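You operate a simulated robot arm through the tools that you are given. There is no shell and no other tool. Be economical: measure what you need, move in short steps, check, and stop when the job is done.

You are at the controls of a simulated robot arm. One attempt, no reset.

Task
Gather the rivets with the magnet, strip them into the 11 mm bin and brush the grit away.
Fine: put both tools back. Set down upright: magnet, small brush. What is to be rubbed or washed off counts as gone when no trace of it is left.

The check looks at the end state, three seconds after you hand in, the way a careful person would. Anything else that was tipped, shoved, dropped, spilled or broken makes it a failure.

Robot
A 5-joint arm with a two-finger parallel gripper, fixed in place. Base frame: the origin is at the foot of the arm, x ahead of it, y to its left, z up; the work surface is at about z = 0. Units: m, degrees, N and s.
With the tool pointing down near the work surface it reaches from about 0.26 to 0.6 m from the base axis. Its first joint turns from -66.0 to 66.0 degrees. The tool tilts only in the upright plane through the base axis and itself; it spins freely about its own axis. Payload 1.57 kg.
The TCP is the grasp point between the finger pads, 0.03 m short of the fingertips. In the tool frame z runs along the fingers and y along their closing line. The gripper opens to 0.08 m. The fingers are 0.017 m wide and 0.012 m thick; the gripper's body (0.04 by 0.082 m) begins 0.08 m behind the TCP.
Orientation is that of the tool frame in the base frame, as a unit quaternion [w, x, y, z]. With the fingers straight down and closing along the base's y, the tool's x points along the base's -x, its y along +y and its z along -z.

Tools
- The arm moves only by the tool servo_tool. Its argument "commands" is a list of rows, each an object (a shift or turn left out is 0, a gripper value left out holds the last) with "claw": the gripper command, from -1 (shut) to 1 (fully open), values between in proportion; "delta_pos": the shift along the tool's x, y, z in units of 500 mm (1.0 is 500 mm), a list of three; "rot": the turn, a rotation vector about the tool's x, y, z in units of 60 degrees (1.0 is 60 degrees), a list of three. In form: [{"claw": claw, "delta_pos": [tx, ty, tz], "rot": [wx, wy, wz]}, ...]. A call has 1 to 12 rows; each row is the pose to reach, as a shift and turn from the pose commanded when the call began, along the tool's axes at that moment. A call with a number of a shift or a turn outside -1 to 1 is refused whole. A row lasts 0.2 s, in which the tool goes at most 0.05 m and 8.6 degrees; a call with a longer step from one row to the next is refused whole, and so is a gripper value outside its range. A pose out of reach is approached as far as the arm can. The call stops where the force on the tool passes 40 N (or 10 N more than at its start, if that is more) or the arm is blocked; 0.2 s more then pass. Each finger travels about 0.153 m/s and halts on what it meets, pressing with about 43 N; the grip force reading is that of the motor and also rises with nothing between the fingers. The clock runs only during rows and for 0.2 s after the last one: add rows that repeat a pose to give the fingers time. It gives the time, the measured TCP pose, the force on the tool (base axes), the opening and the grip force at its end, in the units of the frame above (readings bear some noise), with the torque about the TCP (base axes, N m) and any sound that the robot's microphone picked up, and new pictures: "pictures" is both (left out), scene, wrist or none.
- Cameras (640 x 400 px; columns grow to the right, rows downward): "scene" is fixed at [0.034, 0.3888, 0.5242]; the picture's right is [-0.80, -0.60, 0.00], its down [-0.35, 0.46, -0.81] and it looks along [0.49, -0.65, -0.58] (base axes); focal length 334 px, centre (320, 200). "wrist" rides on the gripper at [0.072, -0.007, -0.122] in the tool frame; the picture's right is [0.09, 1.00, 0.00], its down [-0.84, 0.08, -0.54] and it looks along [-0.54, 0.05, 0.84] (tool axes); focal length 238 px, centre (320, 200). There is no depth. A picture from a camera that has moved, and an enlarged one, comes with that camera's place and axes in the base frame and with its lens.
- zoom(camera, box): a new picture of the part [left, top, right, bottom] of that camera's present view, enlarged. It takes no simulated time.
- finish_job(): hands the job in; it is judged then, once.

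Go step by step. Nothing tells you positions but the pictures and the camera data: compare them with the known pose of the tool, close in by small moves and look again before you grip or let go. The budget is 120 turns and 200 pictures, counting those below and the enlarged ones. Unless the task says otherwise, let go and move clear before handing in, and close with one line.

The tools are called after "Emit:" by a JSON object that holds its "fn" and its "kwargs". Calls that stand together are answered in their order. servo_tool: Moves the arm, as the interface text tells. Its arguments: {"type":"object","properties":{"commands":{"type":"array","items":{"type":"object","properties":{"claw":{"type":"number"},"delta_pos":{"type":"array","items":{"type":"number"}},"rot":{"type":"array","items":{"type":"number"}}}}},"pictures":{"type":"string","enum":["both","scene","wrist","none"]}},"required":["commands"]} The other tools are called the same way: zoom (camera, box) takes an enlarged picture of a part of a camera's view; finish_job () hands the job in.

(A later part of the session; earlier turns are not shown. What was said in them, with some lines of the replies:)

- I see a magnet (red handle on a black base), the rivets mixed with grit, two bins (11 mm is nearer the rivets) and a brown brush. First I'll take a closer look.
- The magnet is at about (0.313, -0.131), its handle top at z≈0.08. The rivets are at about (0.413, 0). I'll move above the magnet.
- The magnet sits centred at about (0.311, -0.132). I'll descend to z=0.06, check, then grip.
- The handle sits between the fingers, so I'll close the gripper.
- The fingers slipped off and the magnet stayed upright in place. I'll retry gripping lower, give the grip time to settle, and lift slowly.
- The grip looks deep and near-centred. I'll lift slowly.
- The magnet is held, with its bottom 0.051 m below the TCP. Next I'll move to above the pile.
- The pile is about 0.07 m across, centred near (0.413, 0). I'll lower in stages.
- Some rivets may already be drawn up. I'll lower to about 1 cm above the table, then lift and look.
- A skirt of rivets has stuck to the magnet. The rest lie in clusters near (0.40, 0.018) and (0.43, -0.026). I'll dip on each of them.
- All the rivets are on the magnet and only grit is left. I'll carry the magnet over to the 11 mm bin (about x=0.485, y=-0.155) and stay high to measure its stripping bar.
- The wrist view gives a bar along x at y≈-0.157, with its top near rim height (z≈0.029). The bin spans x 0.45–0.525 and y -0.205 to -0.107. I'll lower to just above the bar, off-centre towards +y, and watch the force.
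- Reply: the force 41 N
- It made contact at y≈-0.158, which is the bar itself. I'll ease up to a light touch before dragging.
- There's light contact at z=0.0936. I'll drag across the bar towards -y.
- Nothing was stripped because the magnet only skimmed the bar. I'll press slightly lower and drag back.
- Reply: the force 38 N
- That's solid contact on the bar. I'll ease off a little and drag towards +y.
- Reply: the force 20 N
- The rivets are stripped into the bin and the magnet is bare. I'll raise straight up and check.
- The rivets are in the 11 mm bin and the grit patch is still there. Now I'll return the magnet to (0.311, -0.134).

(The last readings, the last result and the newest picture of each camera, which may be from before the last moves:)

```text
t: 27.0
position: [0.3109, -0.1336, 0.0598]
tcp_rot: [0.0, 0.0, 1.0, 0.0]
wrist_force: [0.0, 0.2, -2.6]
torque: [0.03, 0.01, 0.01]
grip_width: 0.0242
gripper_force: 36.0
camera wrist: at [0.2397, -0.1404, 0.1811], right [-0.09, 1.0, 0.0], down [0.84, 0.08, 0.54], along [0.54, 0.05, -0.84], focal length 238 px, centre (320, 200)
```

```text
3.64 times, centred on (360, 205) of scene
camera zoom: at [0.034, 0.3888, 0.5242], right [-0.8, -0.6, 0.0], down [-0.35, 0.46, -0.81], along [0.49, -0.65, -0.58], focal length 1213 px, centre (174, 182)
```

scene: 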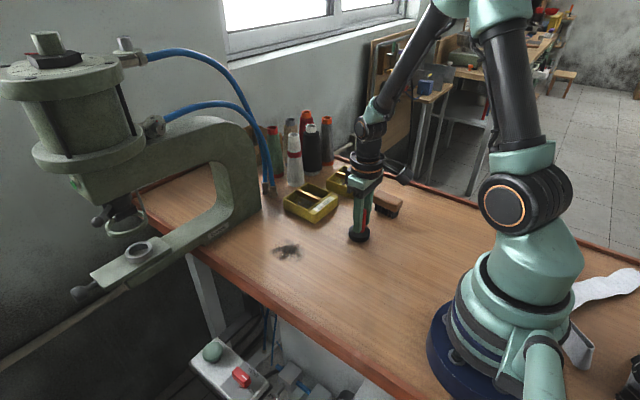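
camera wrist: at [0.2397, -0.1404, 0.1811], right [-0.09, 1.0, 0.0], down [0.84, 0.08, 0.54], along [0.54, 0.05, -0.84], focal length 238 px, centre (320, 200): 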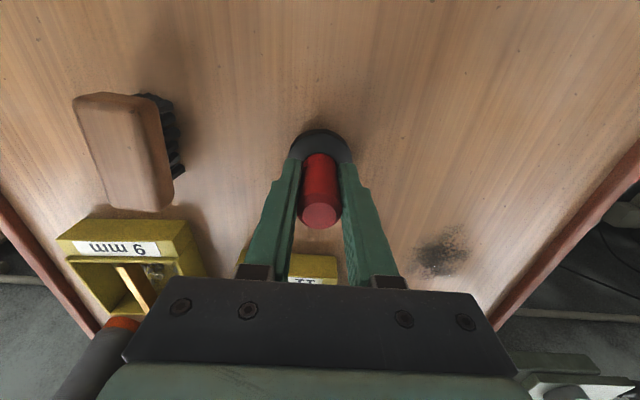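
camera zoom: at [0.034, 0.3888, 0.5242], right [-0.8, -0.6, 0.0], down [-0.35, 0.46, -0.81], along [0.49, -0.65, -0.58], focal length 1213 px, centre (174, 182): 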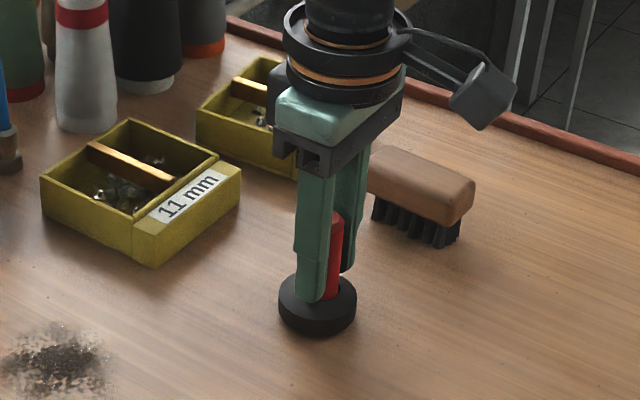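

It's just above the table. I'll lower in 1–2 mm steps until it touches.

Emit:
{"fn": "servo_tool", "kwargs": {"commands": [{"claw": -1, "delta_pos": [0, 0, 0.004]}, {"delta_pos": [0, 0, 0.008]}, {"delta_pos": [0, 0, 0.011]}, {"delta_pos": [0, 0, 0.013]}, {"delta_pos": [0, 0, 0.013]}], "pictures": "none"}}

```text
t: 27.8
position: [0.3118, -0.1335, 0.0561]
tcp_rot: [0.0, 0.0, 1.0, -0.001]
wrist_force: [-0.8, 1.4, 4.7]
torque: [0.14, -0.1, 0.04]
grip_width: 0.0239
gripper_force: 35.6
stopped in row 4: the force on the tool passed its limit at 45 N (the readings are from after the stop); the commanded pose is now the measured one
```

The magnet has touched down, so I'll release and rise.

Emit:
{"fn": "servo_tool", "kwargs": {"commands": [{"claw": -0.2}, {"claw": 0.5}, {"claw": 1}, {"claw": 1}, {"claw": 1}], "pictures": "none"}}

Emit:
{"fn": "servo_tool", "kwargs": {"commands": [{"claw": 1, "delta_pos": [0, 0, -0.06]}, {"delta_pos": [0, 0, -0.14]}, {"delta_pos": [0, -0.06, -0.22]}, {"delta_pos": [0.02, -0.14, -0.24]}, {"delta_pos": [0.04, -0.2, -0.24]}, {"delta_pos": [0.04, -0.2, -0.24]}]}}

Emit:
{"fn": "zoom", "kwargs": {"camera": "scene", "box": [290, 150, 430, 260]}}

Emit:
{"fn": "zoom", "kwargs": {"camera": "wrist", "box": [200, 50, 440, 200]}}

```text
t: 29.0
position: [0.3115, -0.1342, 0.055]
tcp_rot: [-0.001, -0.001, 1.0, 0.0]
wrist_force: [0.1, 0.2, 0.2]
torque: [-0.01, 0.0, 0.03]
grip_width: 0.0801
gripper_force: 0.1
```

```text
t: 30.4
position: [0.2921, -0.2345, 0.1744]
tcp_rot: [0.0, -0.001, 1.0, -0.001]
wrist_force: [-0.6, -1.0, -0.5]
torque: [-0.04, 0.02, 0.01]
grip_width: 0.08
gripper_force: 0.0
camera wrist: at [0.2204, -0.2414, 0.2963], right [-0.09, 1.0, 0.0], down [0.84, 0.08, 0.54], along [0.54, 0.05, -0.84], focal length 238 px, centre (320, 200)
```

scene: 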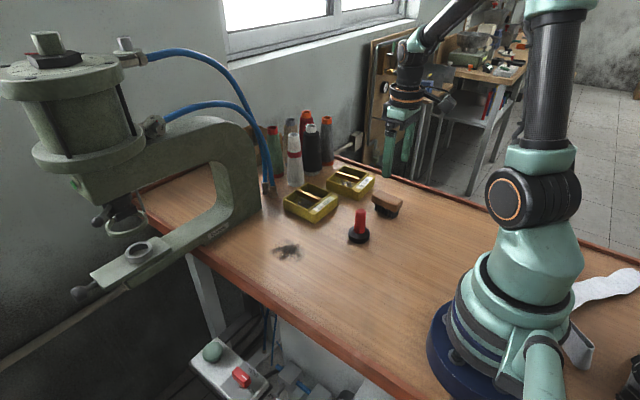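
wrist: 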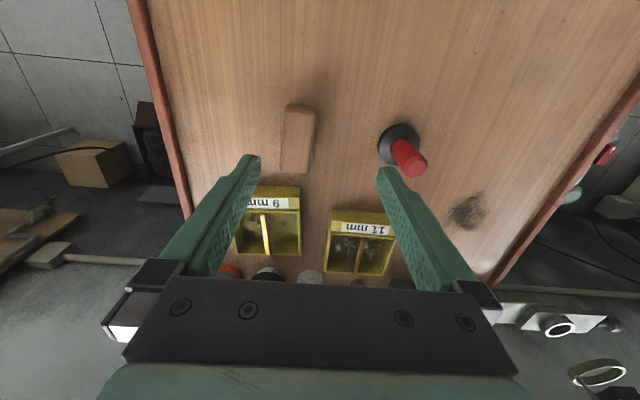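

```text
3.64 times, centred on (360, 205) of scene
camera zoom: at [0.034, 0.3888, 0.5242], right [-0.8, -0.6, 0.0], down [-0.35, 0.46, -0.81], along [0.49, -0.65, -0.58], focal length 1213 px, centre (174, 182)
```

zoom: 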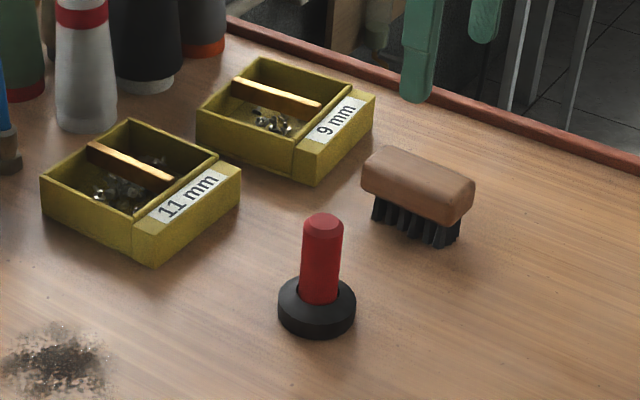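

```text
2.67 times, centred on (320, 125) of wrist
camera zoom: at [0.2204, -0.2414, 0.2963], right [-0.09, 1.0, 0.0], down [0.84, 0.08, 0.54], along [0.54, 0.05, -0.84], focal length 636 px, centre (320, 400)
```

zoom: 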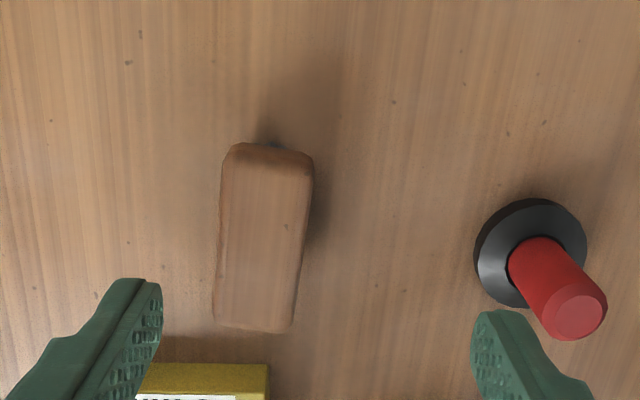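

The magnet stands upright back in its place. The brush is centred at about (0.306, -0.257), long axis along x, with its block at z≈0.017–0.04. I'll go down around it.

Emit:
{"fn": "servo_tool", "kwargs": {"commands": [{"claw": 1, "delta_pos": [-0.028, -0.045, 0.06]}, {"delta_pos": [-0.028, -0.045, 0.14]}, {"delta_pos": [-0.028, -0.045, 0.2]}, {"delta_pos": [-0.028, -0.045, 0.249]}, {"delta_pos": [-0.028, -0.045, 0.249]}]}}

Emit:
{"fn": "zoom", "kwargs": {"camera": "scene", "box": [330, 130, 450, 230]}}

```text
t: 31.6
position: [0.3064, -0.2561, 0.0489]
tcp_rot: [-0.001, 0.0, 1.0, -0.001]
wrist_force: [0.6, 0.4, 0.2]
torque: [-0.01, -0.02, 0.01]
grip_width: 0.0802
gripper_force: 0.1
camera wrist: at [0.2345, -0.263, 0.1718], right [-0.09, 1.0, 0.0], down [0.84, 0.08, 0.54], along [0.54, 0.05, -0.84], focal length 238 px, centre (320, 200)
```

scene: 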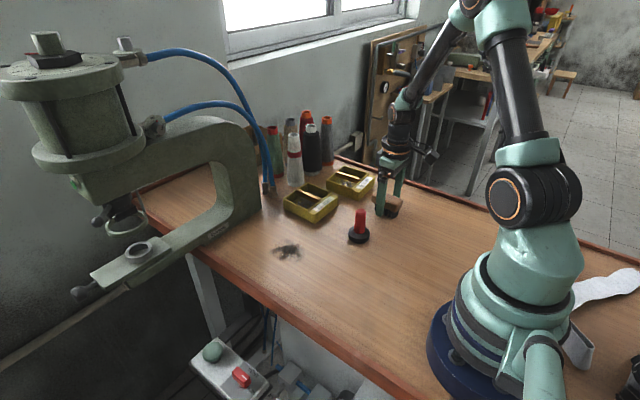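
wrist: 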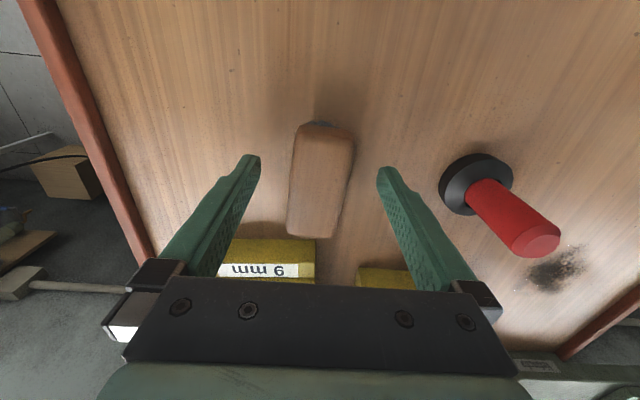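

```text
4.00 times, centred on (390, 180) of scene
camera zoom: at [0.034, 0.3888, 0.5242], right [-0.8, -0.6, 0.0], down [-0.35, 0.46, -0.81], along [0.49, -0.65, -0.58], focal length 1334 px, centre (40, 280)
```

zoom: 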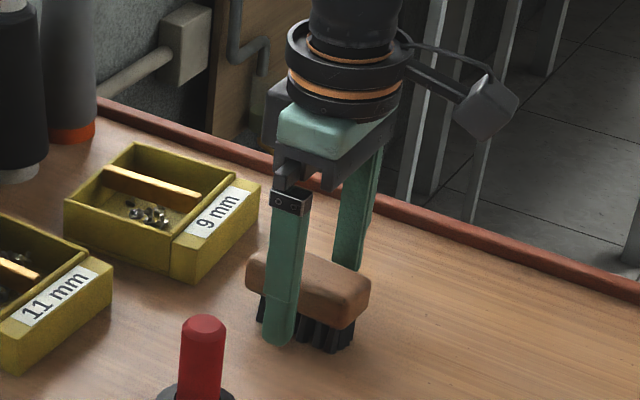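

The brush is centred between the fingers. I'll rise 2 mm, close, then lift slowly.

Emit:
{"fn": "servo_tool", "kwargs": {"commands": [{"claw": 1, "delta_pos": [0, -0.001, -0.004]}, {"claw": -1, "delta_pos": [0, -0.001, -0.004]}, {"claw": -1, "delta_pos": [0, -0.001, -0.004]}, {"claw": -1, "delta_pos": [0, -0.001, -0.004]}, {"claw": -1, "delta_pos": [0, -0.001, -0.004]}, {"claw": -1, "delta_pos": [0, -0.001, -0.004]}], "pictures": "none"}}

Emit:
{"fn": "servo_tool", "kwargs": {"commands": [{"claw": -1, "delta_pos": [0, 0, -0.01]}, {"delta_pos": [0, 0, -0.02]}, {"delta_pos": [0, 0, -0.04]}, {"delta_pos": [0, 0, -0.07]}, {"delta_pos": [0, 0, -0.1]}, {"delta_pos": [0, 0, -0.1]}]}}

Emit:
{"fn": "zoom", "kwargs": {"camera": "scene", "box": [330, 130, 450, 230]}}

```text
t: 33.0
position: [0.3061, -0.2556, 0.0525]
tcp_rot: [0.0, 0.0, 1.0, 0.0]
wrist_force: [-0.4, 0.0, 4.9]
torque: [-0.09, 0.06, -0.06]
grip_width: 0.035
gripper_force: 42.1
```

```text
t: 34.4
position: [0.306, -0.2568, 0.1023]
tcp_rot: [-0.001, 0.0, 1.0, 0.001]
wrist_force: [0.1, 0.2, -0.9]
torque: [-0.02, 0.04, 0.03]
grip_width: 0.035
gripper_force: 42.2
camera wrist: at [0.2338, -0.2632, 0.2249], right [-0.09, 1.0, 0.0], down [0.84, 0.08, 0.54], along [0.54, 0.05, -0.84], focal length 238 px, centre (320, 200)
```

scene: 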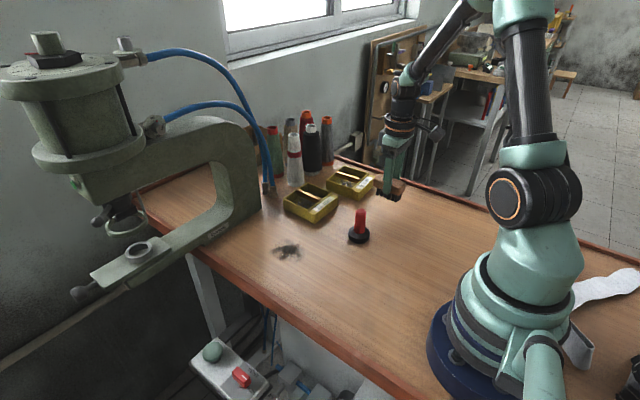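
wrist: 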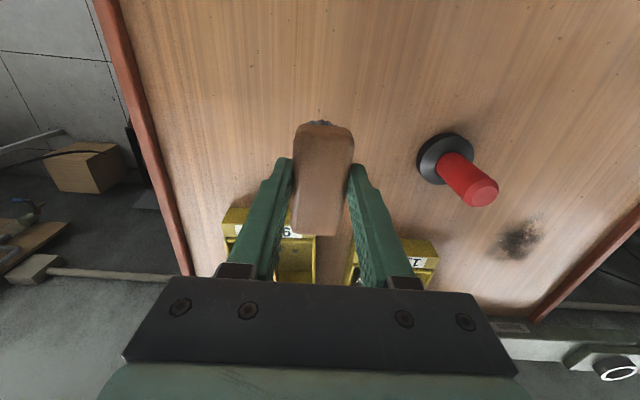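

```text
4.00 times, centred on (390, 180) of scene
camera zoom: at [0.034, 0.3888, 0.5242], right [-0.8, -0.6, 0.0], down [-0.35, 0.46, -0.81], along [0.49, -0.65, -0.58], focal length 1334 px, centre (40, 280)
```

zoom: 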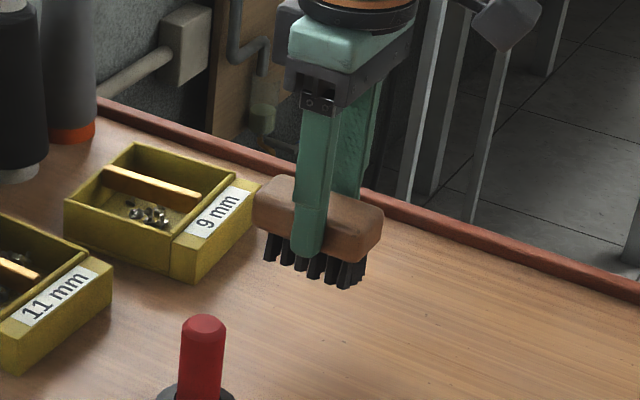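

The brush is held, bristles 0.0515 m below the TCP. I'll carry it high over to the -y side of the grit.

Emit:
{"fn": "servo_tool", "kwargs": {"commands": [{"claw": -1, "delta_pos": [0, 0, -0.05]}, {"delta_pos": [-0.03, 0.03, -0.11]}, {"delta_pos": [-0.06, 0.09, -0.11]}, {"delta_pos": [-0.1, 0.16, -0.11]}, {"delta_pos": [-0.14, 0.23, -0.11]}, {"delta_pos": [-0.17, 0.3, -0.11]}, {"delta_pos": [-0.178, 0.36, -0.11]}, {"delta_pos": [-0.178, 0.394, -0.08]}, {"delta_pos": [-0.178, 0.394, -0.02]}, {"delta_pos": [-0.178, 0.394, -0.02]}]}}

Emit:
{"fn": "zoom", "kwargs": {"camera": "scene", "box": [230, 170, 350, 280]}}

```text
t: 36.6
position: [0.3943, -0.0619, 0.1127]
tcp_rot: [-0.001, 0.0, 1.0, 0.0]
wrist_force: [-0.3, 0.0, -1.8]
torque: [0.01, 0.03, -0.04]
grip_width: 0.0354
gripper_force: 42.6
camera wrist: at [0.3232, -0.0675, 0.2347], right [-0.09, 1.0, 0.0], down [0.84, 0.08, 0.54], along [0.54, 0.05, -0.84], focal length 238 px, centre (320, 200)
```

scene: 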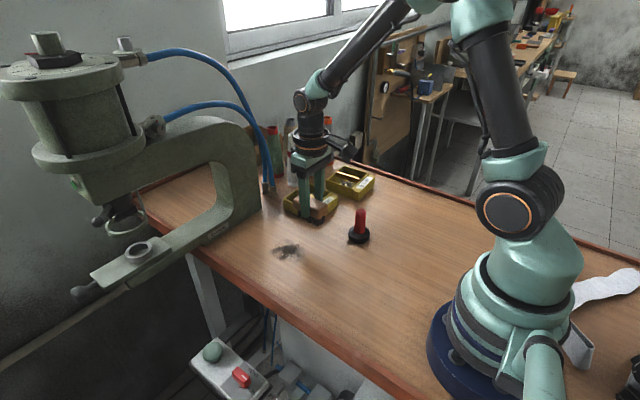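
wrist: 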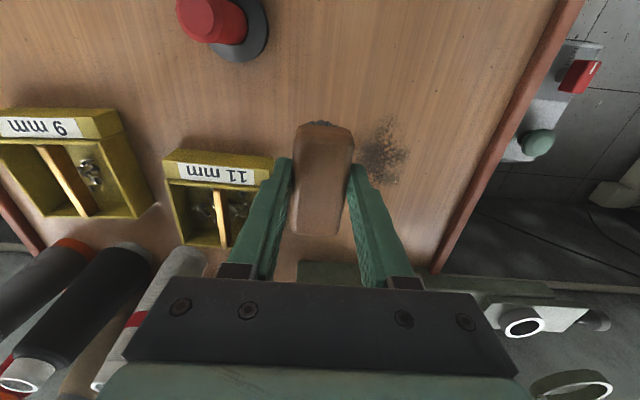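

```text
3.64 times, centred on (290, 225) of scene
camera zoom: at [0.034, 0.3888, 0.5242], right [-0.8, -0.6, 0.0], down [-0.35, 0.46, -0.81], along [0.49, -0.65, -0.58], focal length 1213 px, centre (429, 109)
```

zoom: 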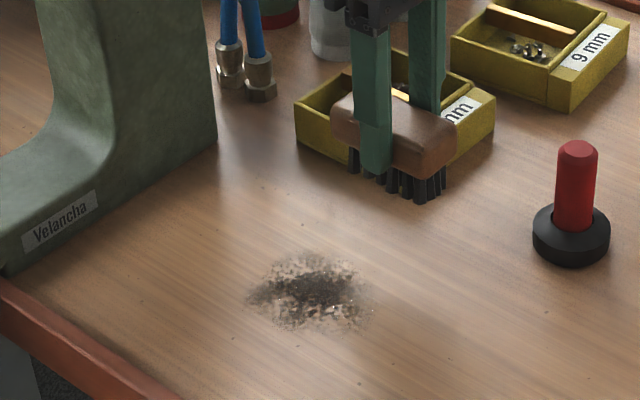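

I'll lower until the bristles touch the table.

Emit:
{"fn": "servo_tool", "kwargs": {"commands": [{"claw": -1, "delta_pos": [0, 0, 0.05]}, {"delta_pos": [0, 0, 0.1]}, {"delta_pos": [0, 0, 0.116]}, {"delta_pos": [0, 0, 0.12]}, {"delta_pos": [0, 0, 0.122]}], "pictures": "none"}}

```text
t: 37.8
position: [0.396, -0.0607, 0.0519]
tcp_rot: [-0.002, 0.0, 1.0, -0.001]
wrist_force: [-7.1, -1.3, 17.9]
torque: [-0.04, 0.06, -0.04]
grip_width: 0.0351
gripper_force: 41.7
```

The bristles are pressing at about 18 N. I'll sweep along +y over the grit.

Emit:
{"fn": "servo_tool", "kwargs": {"commands": [{"claw": -1, "delta_pos": [0, 0.03, -0.001]}, {"delta_pos": [0, 0.06, -0.001]}, {"delta_pos": [0, 0.09, -0.001]}, {"delta_pos": [0, 0.12, -0.001]}, {"delta_pos": [0, 0.15, -0.001]}, {"delta_pos": [0, 0.18, -0.001]}, {"delta_pos": [0, 0.21, -0.001]}, {"delta_pos": [0, 0.23, -0.001]}, {"delta_pos": [0, 0.23, -0.06]}, {"delta_pos": [0, 0.16, -0.1]}, {"delta_pos": [0, 0.08, -0.1]}, {"delta_pos": [0, 0, -0.1]}]}}

Emit:
{"fn": "zoom", "kwargs": {"camera": "scene", "box": [230, 170, 350, 280]}}

```text
t: 40.4
position: [0.3946, -0.0592, 0.1034]
tcp_rot: [-0.001, 0.0, 1.0, 0.0]
wrist_force: [-0.6, 0.9, -1.4]
torque: [-0.01, -0.01, 0.0]
grip_width: 0.0351
gripper_force: 42.0
camera wrist: at [0.3232, -0.0662, 0.225], right [-0.09, 1.0, 0.0], down [0.84, 0.08, 0.54], along [0.54, 0.05, -0.84], focal length 238 px, centre (320, 200)
```

scene: 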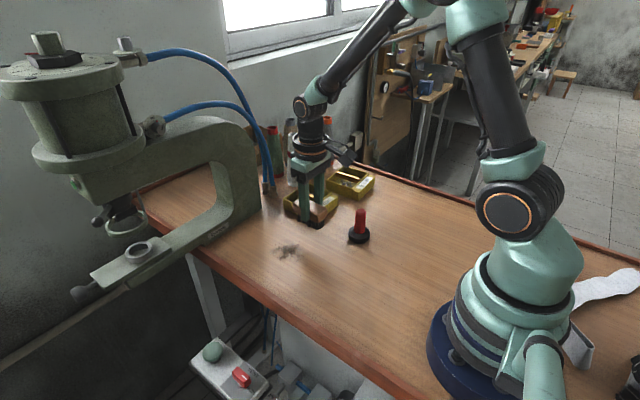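
wrist: 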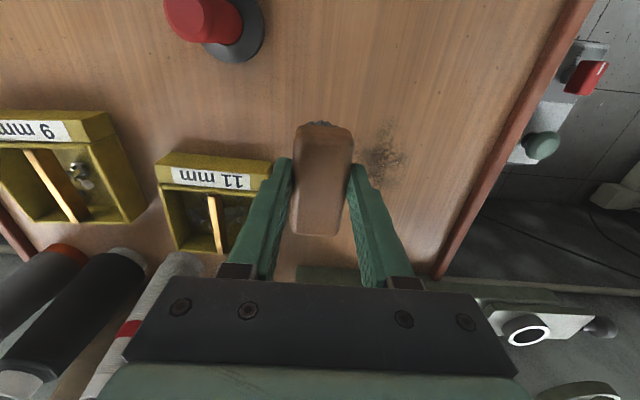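

```text
3.64 times, centred on (290, 225) of scene
camera zoom: at [0.034, 0.3888, 0.5242], right [-0.8, -0.6, 0.0], down [-0.35, 0.46, -0.81], along [0.49, -0.65, -0.58], focal length 1213 px, centre (429, 109)
```

zoom: 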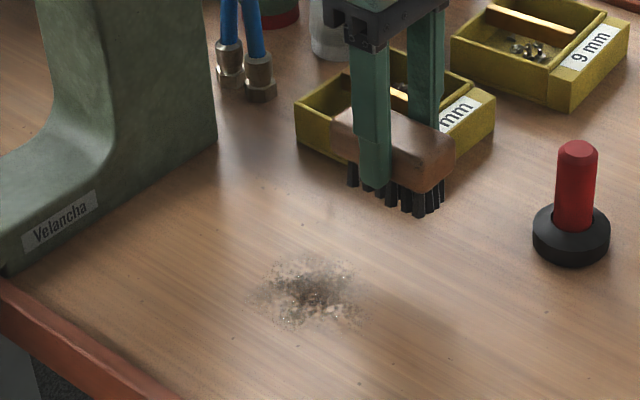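

The grit fades with each pass, so I'll do more back-and-forth passes in two lanes (x=0.395 and 0.43).

Emit:
{"fn": "servo_tool", "kwargs": {"commands": [{"claw": -1, "delta_pos": [0, 0.02, 0.06]}, {"delta_pos": [0, 0.02, 0.1]}, {"delta_pos": [0, 0.07, 0.1]}, {"delta_pos": [0, 0.12, 0.1]}, {"delta_pos": [0, 0.17, 0.1]}, {"delta_pos": [0, 0.22, 0.1]}, {"delta_pos": [-0.07, 0.22, 0.1]}, {"delta_pos": [-0.07, 0.17, 0.1]}, {"delta_pos": [-0.07, 0.12, 0.1]}, {"delta_pos": [-0.07, 0.07, 0.1]}, {"delta_pos": [-0.07, 0.02, 0.1]}, {"delta_pos": [-0.07, 0.02, 0.1]}], "pictures": "none"}}

Emit:
{"fn": "servo_tool", "kwargs": {"commands": [{"claw": -1, "delta_pos": [0, 0.05, 0]}, {"delta_pos": [0, 0.1, 0]}, {"delta_pos": [0, 0.15, 0]}, {"delta_pos": [0, 0.2, 0]}, {"delta_pos": [0.035, 0.2, 0]}, {"delta_pos": [0.035, 0.15, 0]}, {"delta_pos": [0.035, 0.1, 0]}, {"delta_pos": [0.035, 0.05, 0]}, {"delta_pos": [0.035, 0, 0]}, {"delta_pos": [0.035, 0, -0.06]}, {"delta_pos": [0.035, -0.02, -0.1]}]}}

Emit:
{"fn": "zoom", "kwargs": {"camera": "scene", "box": [230, 170, 350, 280]}}

```text
t: 43.0
position: [0.4302, -0.0502, 0.0514]
tcp_rot: [0.001, -0.001, 1.0, 0.0]
wrist_force: [1.3, 10.6, 28.3]
torque: [0.45, -0.06, 0.05]
grip_width: 0.035
gripper_force: 42.7
```

```text
t: 45.4
position: [0.4101, -0.0599, 0.1013]
tcp_rot: [-0.002, -0.001, 1.0, 0.0]
wrist_force: [-0.1, 0.3, -1.2]
torque: [0.01, 0.03, 0.01]
grip_width: 0.0353
gripper_force: 42.2
camera wrist: at [0.3395, -0.0665, 0.2238], right [-0.09, 1.0, 0.0], down [0.84, 0.08, 0.54], along [0.54, 0.05, -0.84], focal length 238 px, centre (320, 200)
```

scene: 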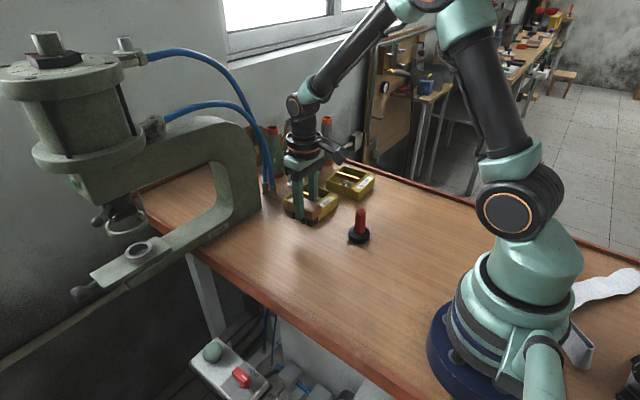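
wrist: 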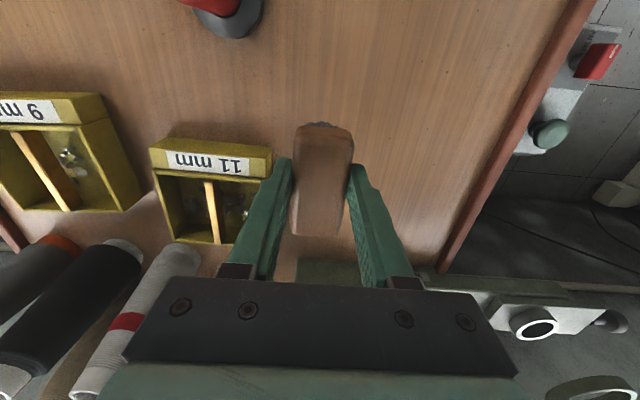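

```text
3.64 times, centred on (290, 225) of scene
camera zoom: at [0.034, 0.3888, 0.5242], right [-0.8, -0.6, 0.0], down [-0.35, 0.46, -0.81], along [0.49, -0.65, -0.58], focal length 1213 px, centre (429, 109)
```

zoom: 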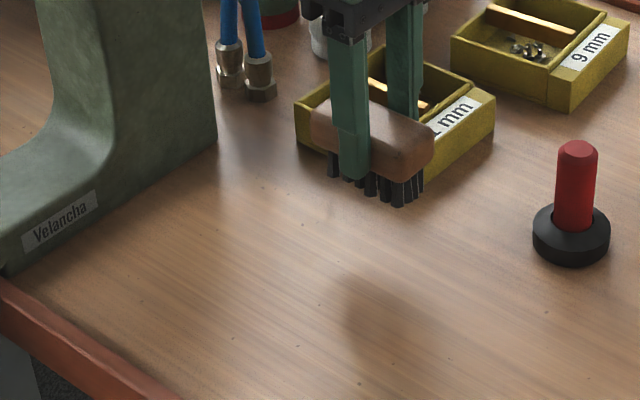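

The grit seems gone. I'll zoom in for any remaining traces.

Emit:
{"fn": "zoom", "kwargs": {"camera": "scene", "box": [255, 220, 325, 275]}}

Emit:
{"fn": "zoom", "kwargs": {"camera": "wrist", "box": [340, 80, 480, 220]}}

```text
7.27 times, centred on (290, 248) of scene
camera zoom: at [0.034, 0.3888, 0.5242], right [-0.8, -0.6, 0.0], down [-0.35, 0.46, -0.81], along [0.49, -0.65, -0.58], focal length 2426 px, centre (538, -146)
```

zoom: 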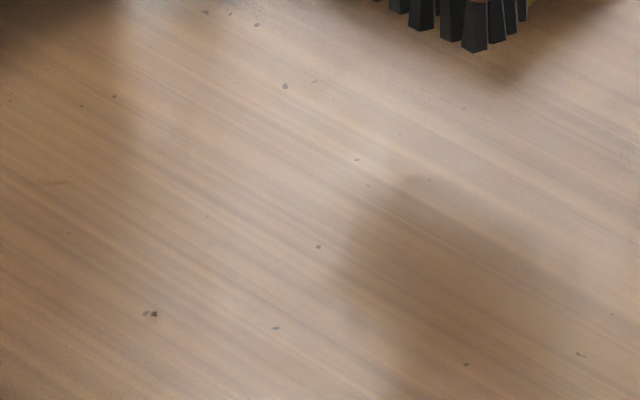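

```text
2.86 times, centred on (410, 150) of wrist
camera zoom: at [0.3395, -0.0665, 0.2238], right [-0.09, 1.0, 0.0], down [0.84, 0.08, 0.54], along [0.54, 0.05, -0.84], focal length 681 px, centre (63, 343)
```

zoom: 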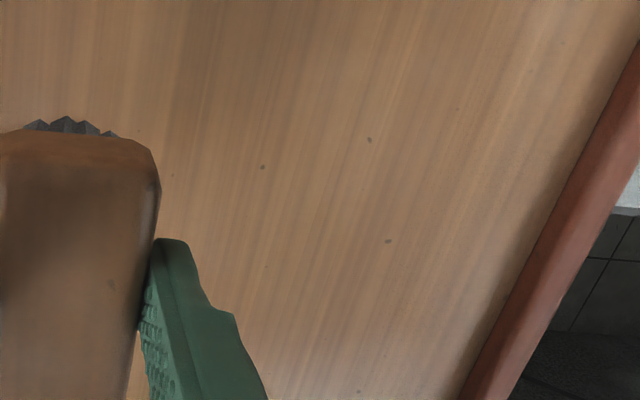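

Only the table's own specks remain. For safety I'll do one more full round over the patch.

Emit:
{"fn": "servo_tool", "kwargs": {"commands": [{"claw": -1, "delta_pos": [0.04, 0.02, 0.06]}, {"delta_pos": [0.04, 0.02, 0.1]}, {"delta_pos": [0.04, 0.07, 0.1]}, {"delta_pos": [0.04, 0.12, 0.1]}, {"delta_pos": [0.04, 0.17, 0.1]}, {"delta_pos": [0.04, 0.22, 0.1]}, {"delta_pos": [-0.05, 0.22, 0.1]}, {"delta_pos": [-0.05, 0.17, 0.1]}, {"delta_pos": [-0.05, 0.12, 0.1]}, {"delta_pos": [-0.05, 0.07, 0.1]}, {"delta_pos": [-0.05, 0.02, 0.1]}, {"delta_pos": [-0.05, 0.02, 0.1]}], "pictures": "none"}}

Emit:
{"fn": "servo_tool", "kwargs": {"commands": [{"claw": -1, "delta_pos": [0, 0.05, 0]}, {"delta_pos": [0, 0.1, 0]}, {"delta_pos": [0, 0.15, 0]}, {"delta_pos": [0, 0.2, 0]}, {"delta_pos": [0.07, 0.2, 0]}, {"delta_pos": [0.07, 0.15, 0]}, {"delta_pos": [0.07, 0.1, 0]}, {"delta_pos": [0.07, 0.05, 0]}, {"delta_pos": [0.07, 0, 0]}, {"delta_pos": [0.07, 0, -0.06]}, {"delta_pos": [0.07, -0.02, -0.14]}, {"delta_pos": [0.07, -0.02, -0.2]}]}}

Emit:
{"fn": "zoom", "kwargs": {"camera": "scene", "box": [240, 140, 400, 280]}}

```text
t: 48.0
position: [0.4381, -0.0489, 0.0519]
tcp_rot: [-0.001, 0.0, 1.0, 0.0]
wrist_force: [-0.3, 0.4, -1.5]
torque: [-0.01, 0.04, 0.01]
grip_width: 0.0351
gripper_force: 42.9
```

```text
t: 50.6
position: [0.4009, -0.0592, 0.1531]
tcp_rot: [-0.001, 0.0, 1.0, 0.0]
wrist_force: [-0.2, -0.4, -0.9]
torque: [-0.01, 0.0, 0.0]
grip_width: 0.0348
gripper_force: 42.6
camera wrist: at [0.331, -0.0673, 0.2752], right [-0.09, 1.0, 0.0], down [0.84, 0.08, 0.54], along [0.54, 0.05, -0.84], focal length 238 px, centre (320, 200)
```

scene: 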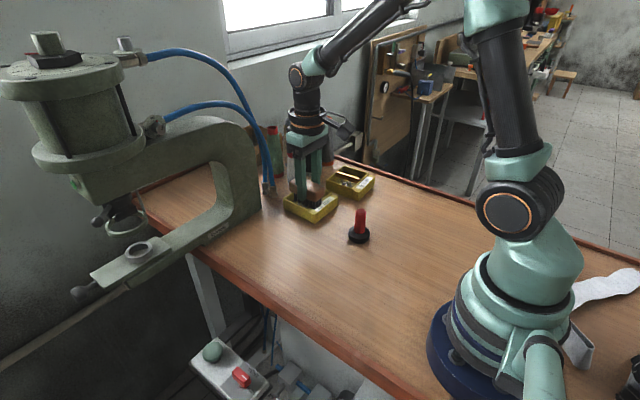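
wrist: 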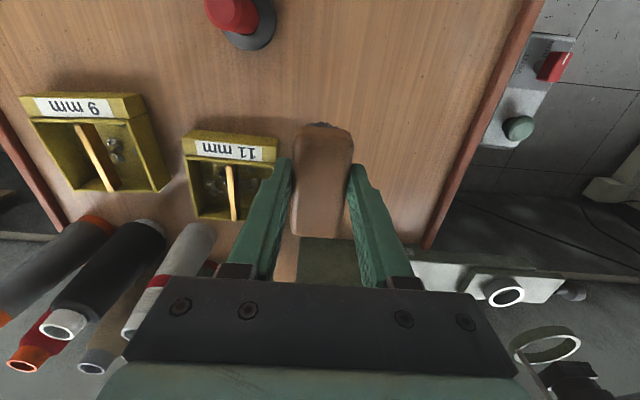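

```text
2.86 times, centred on (320, 210) of scene
camera zoom: at [0.034, 0.3888, 0.5242], right [-0.8, -0.6, 0.0], down [-0.35, 0.46, -0.81], along [0.49, -0.65, -0.58], focal length 953 px, centre (320, 171)
```

zoom: 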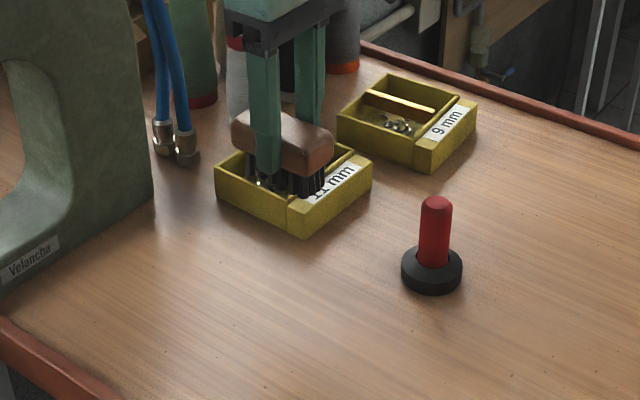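

The table is clean. I'll carry the brush back to (0.306, -0.2565).

Emit:
{"fn": "servo_tool", "kwargs": {"commands": [{"claw": -1, "delta_pos": [0.02, -0.05, -0.01]}, {"delta_pos": [0.05, -0.12, -0.01]}, {"delta_pos": [0.08, -0.19, -0.01]}, {"delta_pos": [0.11, -0.26, -0.01]}, {"delta_pos": [0.15, -0.33, -0.01]}, {"delta_pos": [0.19, -0.394, -0.01]}, {"delta_pos": [0.19, -0.394, 0.05]}, {"delta_pos": [0.19, -0.394, 0.12]}, {"delta_pos": [0.19, -0.394, 0.17]}, {"delta_pos": [0.19, -0.394, 0.19]}, {"delta_pos": [0.19, -0.394, 0.19]}]}}

Emit:
{"fn": "servo_tool", "kwargs": {"commands": [{"claw": -1, "delta_pos": [0, 0, 0.003]}, {"delta_pos": [0, 0, 0.006]}, {"delta_pos": [0, 0, 0.009]}, {"delta_pos": [0, 0, 0.01]}], "pictures": "none"}}

```text
t: 53.0
position: [0.3071, -0.2562, 0.0564]
tcp_rot: [0.0, 0.001, 1.0, 0.0]
wrist_force: [-0.9, 0.1, -0.8]
torque: [0.0, 0.02, 0.01]
grip_width: 0.0352
gripper_force: 42.2
camera wrist: at [0.2355, -0.264, 0.1785], right [-0.09, 1.0, 0.0], down [0.84, 0.08, 0.54], along [0.54, 0.05, -0.84], focal length 238 px, centre (320, 200)
```

scene: 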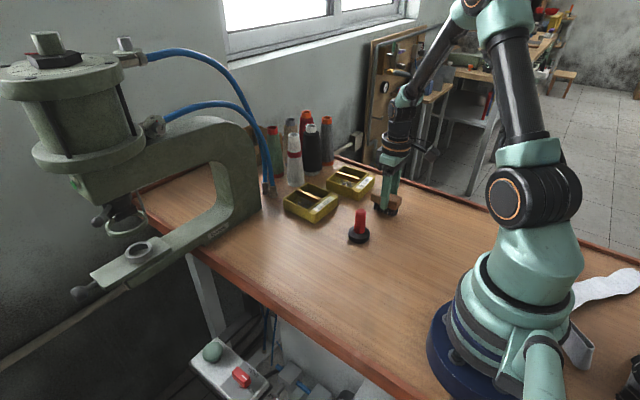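
wrist: 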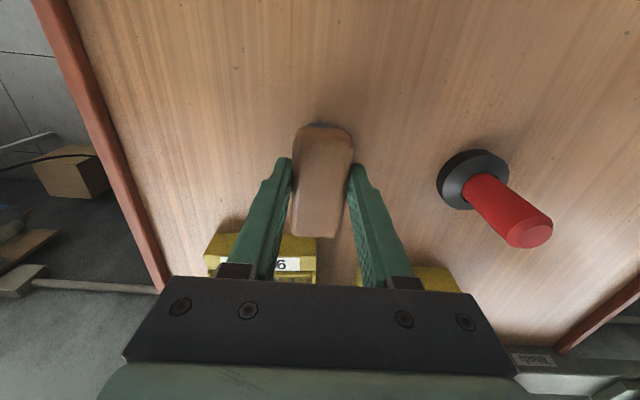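

```text
t: 54.0
position: [0.3069, -0.2561, 0.0542]
tcp_rot: [0.0, -0.001, 1.0, 0.001]
wrist_force: [-1.3, -0.7, -1.6]
torque: [0.0, 0.0, 0.01]
grip_width: 0.035
gripper_force: 41.9
```

There's no contact yet, so I'll keep lowering gently.

Emit:
{"fn": "servo_tool", "kwargs": {"commands": [{"claw": -1, "delta_pos": [0, 0, 0.002]}, {"delta_pos": [0, 0, 0.004]}, {"delta_pos": [0, 0, 0.004]}], "pictures": "none"}}

```text
t: 54.8
position: [0.3072, -0.2569, 0.0498]
tcp_rot: [0.0, 0.0, 1.0, 0.0]
wrist_force: [-9.5, 6.7, 38.0]
torque: [0.24, 0.21, 0.02]
grip_width: 0.0352
gripper_force: 41.9
```

Contact at 38 N is a bit much, so I'll ease up slightly before releasing.

Emit:
{"fn": "servo_tool", "kwargs": {"commands": [{"claw": -1, "delta_pos": [0, 0, -0.003]}, {"delta_pos": [0, 0, -0.003]}], "pictures": "none"}}

```text
t: 55.4
position: [0.3087, -0.2569, 0.0502]
tcp_rot: [0.001, 0.0, 1.0, 0.0]
wrist_force: [3.1, -0.4, 6.6]
torque: [-0.08, -0.07, 0.01]
grip_width: 0.0348
gripper_force: 42.5
```

The touch is light now. I'll release, rise straight up and check.

Emit:
{"fn": "servo_tool", "kwargs": {"commands": [{"claw": -0.1}, {"claw": 0.4}, {"claw": 0.8}, {"claw": 0.8}, {"claw": 0.8, "delta_pos": [0, 0, -0.04]}, {"delta_pos": [0, 0, -0.12]}, {"delta_pos": [0, 0, -0.2]}, {"delta_pos": [0.0, 0, -0.28]}, {"delta_pos": [0.0, 0, -0.34]}, {"delta_pos": [0.0, 0, -0.34]}]}}

Emit:
{"fn": "zoom", "kwargs": {"camera": "scene", "box": [260, 150, 430, 270]}}

Emit:
{"fn": "zoom", "kwargs": {"camera": "scene", "box": [280, 175, 345, 225]}}

```text
t: 57.6
position: [0.3078, -0.2569, 0.2223]
tcp_rot: [0.0, 0.0, 1.0, -0.001]
wrist_force: [-0.2, 0.5, 0.6]
torque: [-0.01, 0.0, -0.01]
grip_width: 0.0719
gripper_force: 0.0
camera wrist: at [0.2356, -0.2634, 0.3437], right [-0.09, 1.0, 0.0], down [0.84, 0.08, 0.54], along [0.54, 0.05, -0.84], focal length 238 px, centre (320, 200)
```

scene: 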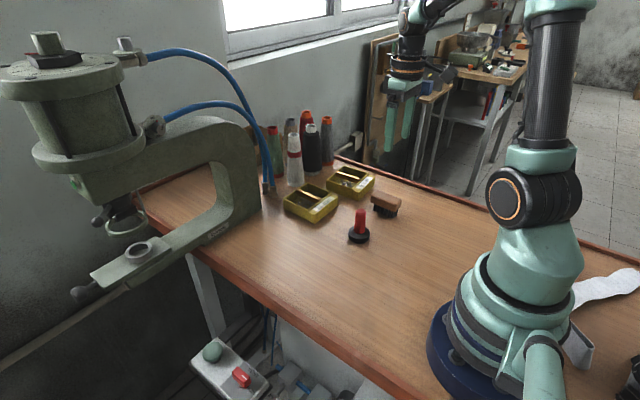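
wrist: 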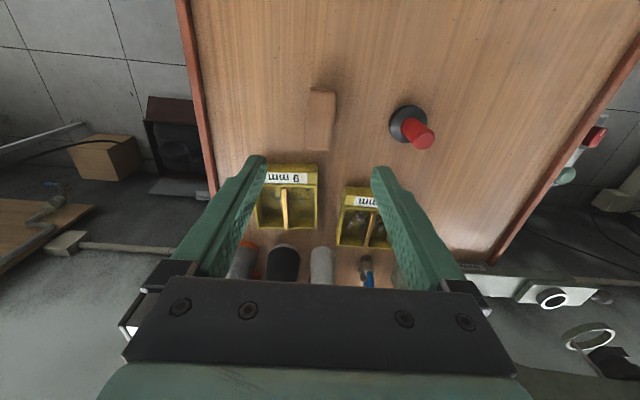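

```text
3.33 times, centred on (345, 210) of scene
camera zoom: at [0.034, 0.3888, 0.5242], right [-0.8, -0.6, 0.0], down [-0.35, 0.46, -0.81], along [0.49, -0.65, -0.58], focal length 1112 px, centre (237, 167)
```

zoom: 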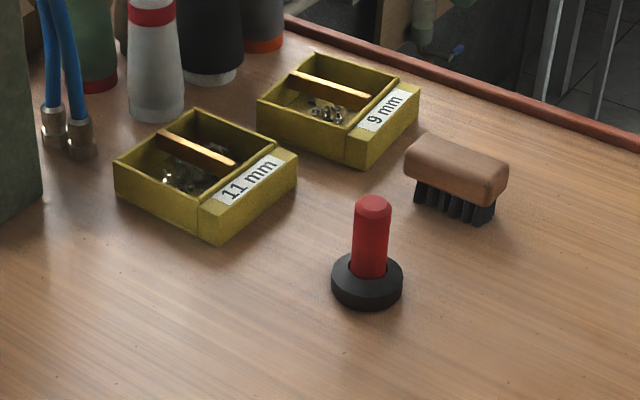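

```text
8.00 times, centred on (312, 200) of scene
camera zoom: at [0.034, 0.3888, 0.5242], right [-0.8, -0.6, 0.0], down [-0.35, 0.46, -0.81], along [0.49, -0.65, -0.58], focal length 2668 px, centre (380, 200)
```

zoom: 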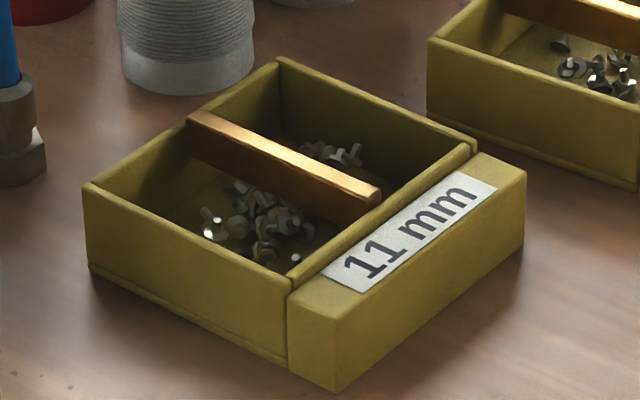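

Both tools stand upright in place and the rivets are in the 11 mm bin. One last close look at the grit area.

Emit:
{"fn": "zoom", "kwargs": {"camera": "scene", "box": [245, 215, 335, 275]}}

```text
6.67 times, centred on (290, 245) of scene
camera zoom: at [0.034, 0.3888, 0.5242], right [-0.8, -0.6, 0.0], down [-0.35, 0.46, -0.81], along [0.49, -0.65, -0.58], focal length 2223 px, centre (520, -100)
```

zoom: 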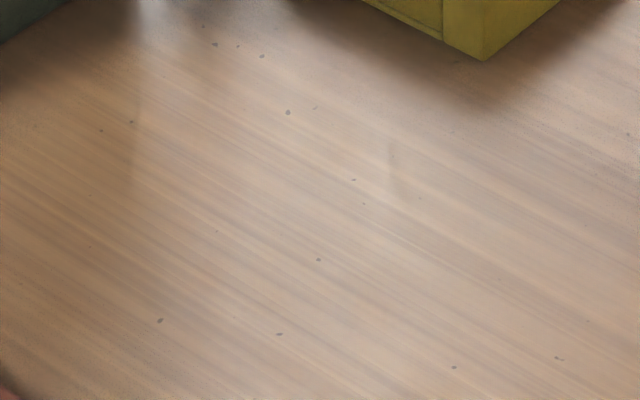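

The surface is clean apart from specks in the table's own texture, so I'm handing the job in.

Emit:
{"fn": "finish_job", "kwargs": {}}

```text
The job is handed in.
```

The rivets are in the 11 mm bin, no trace of the grit is left on the table, and the magnet and brush are standing upright where they started.
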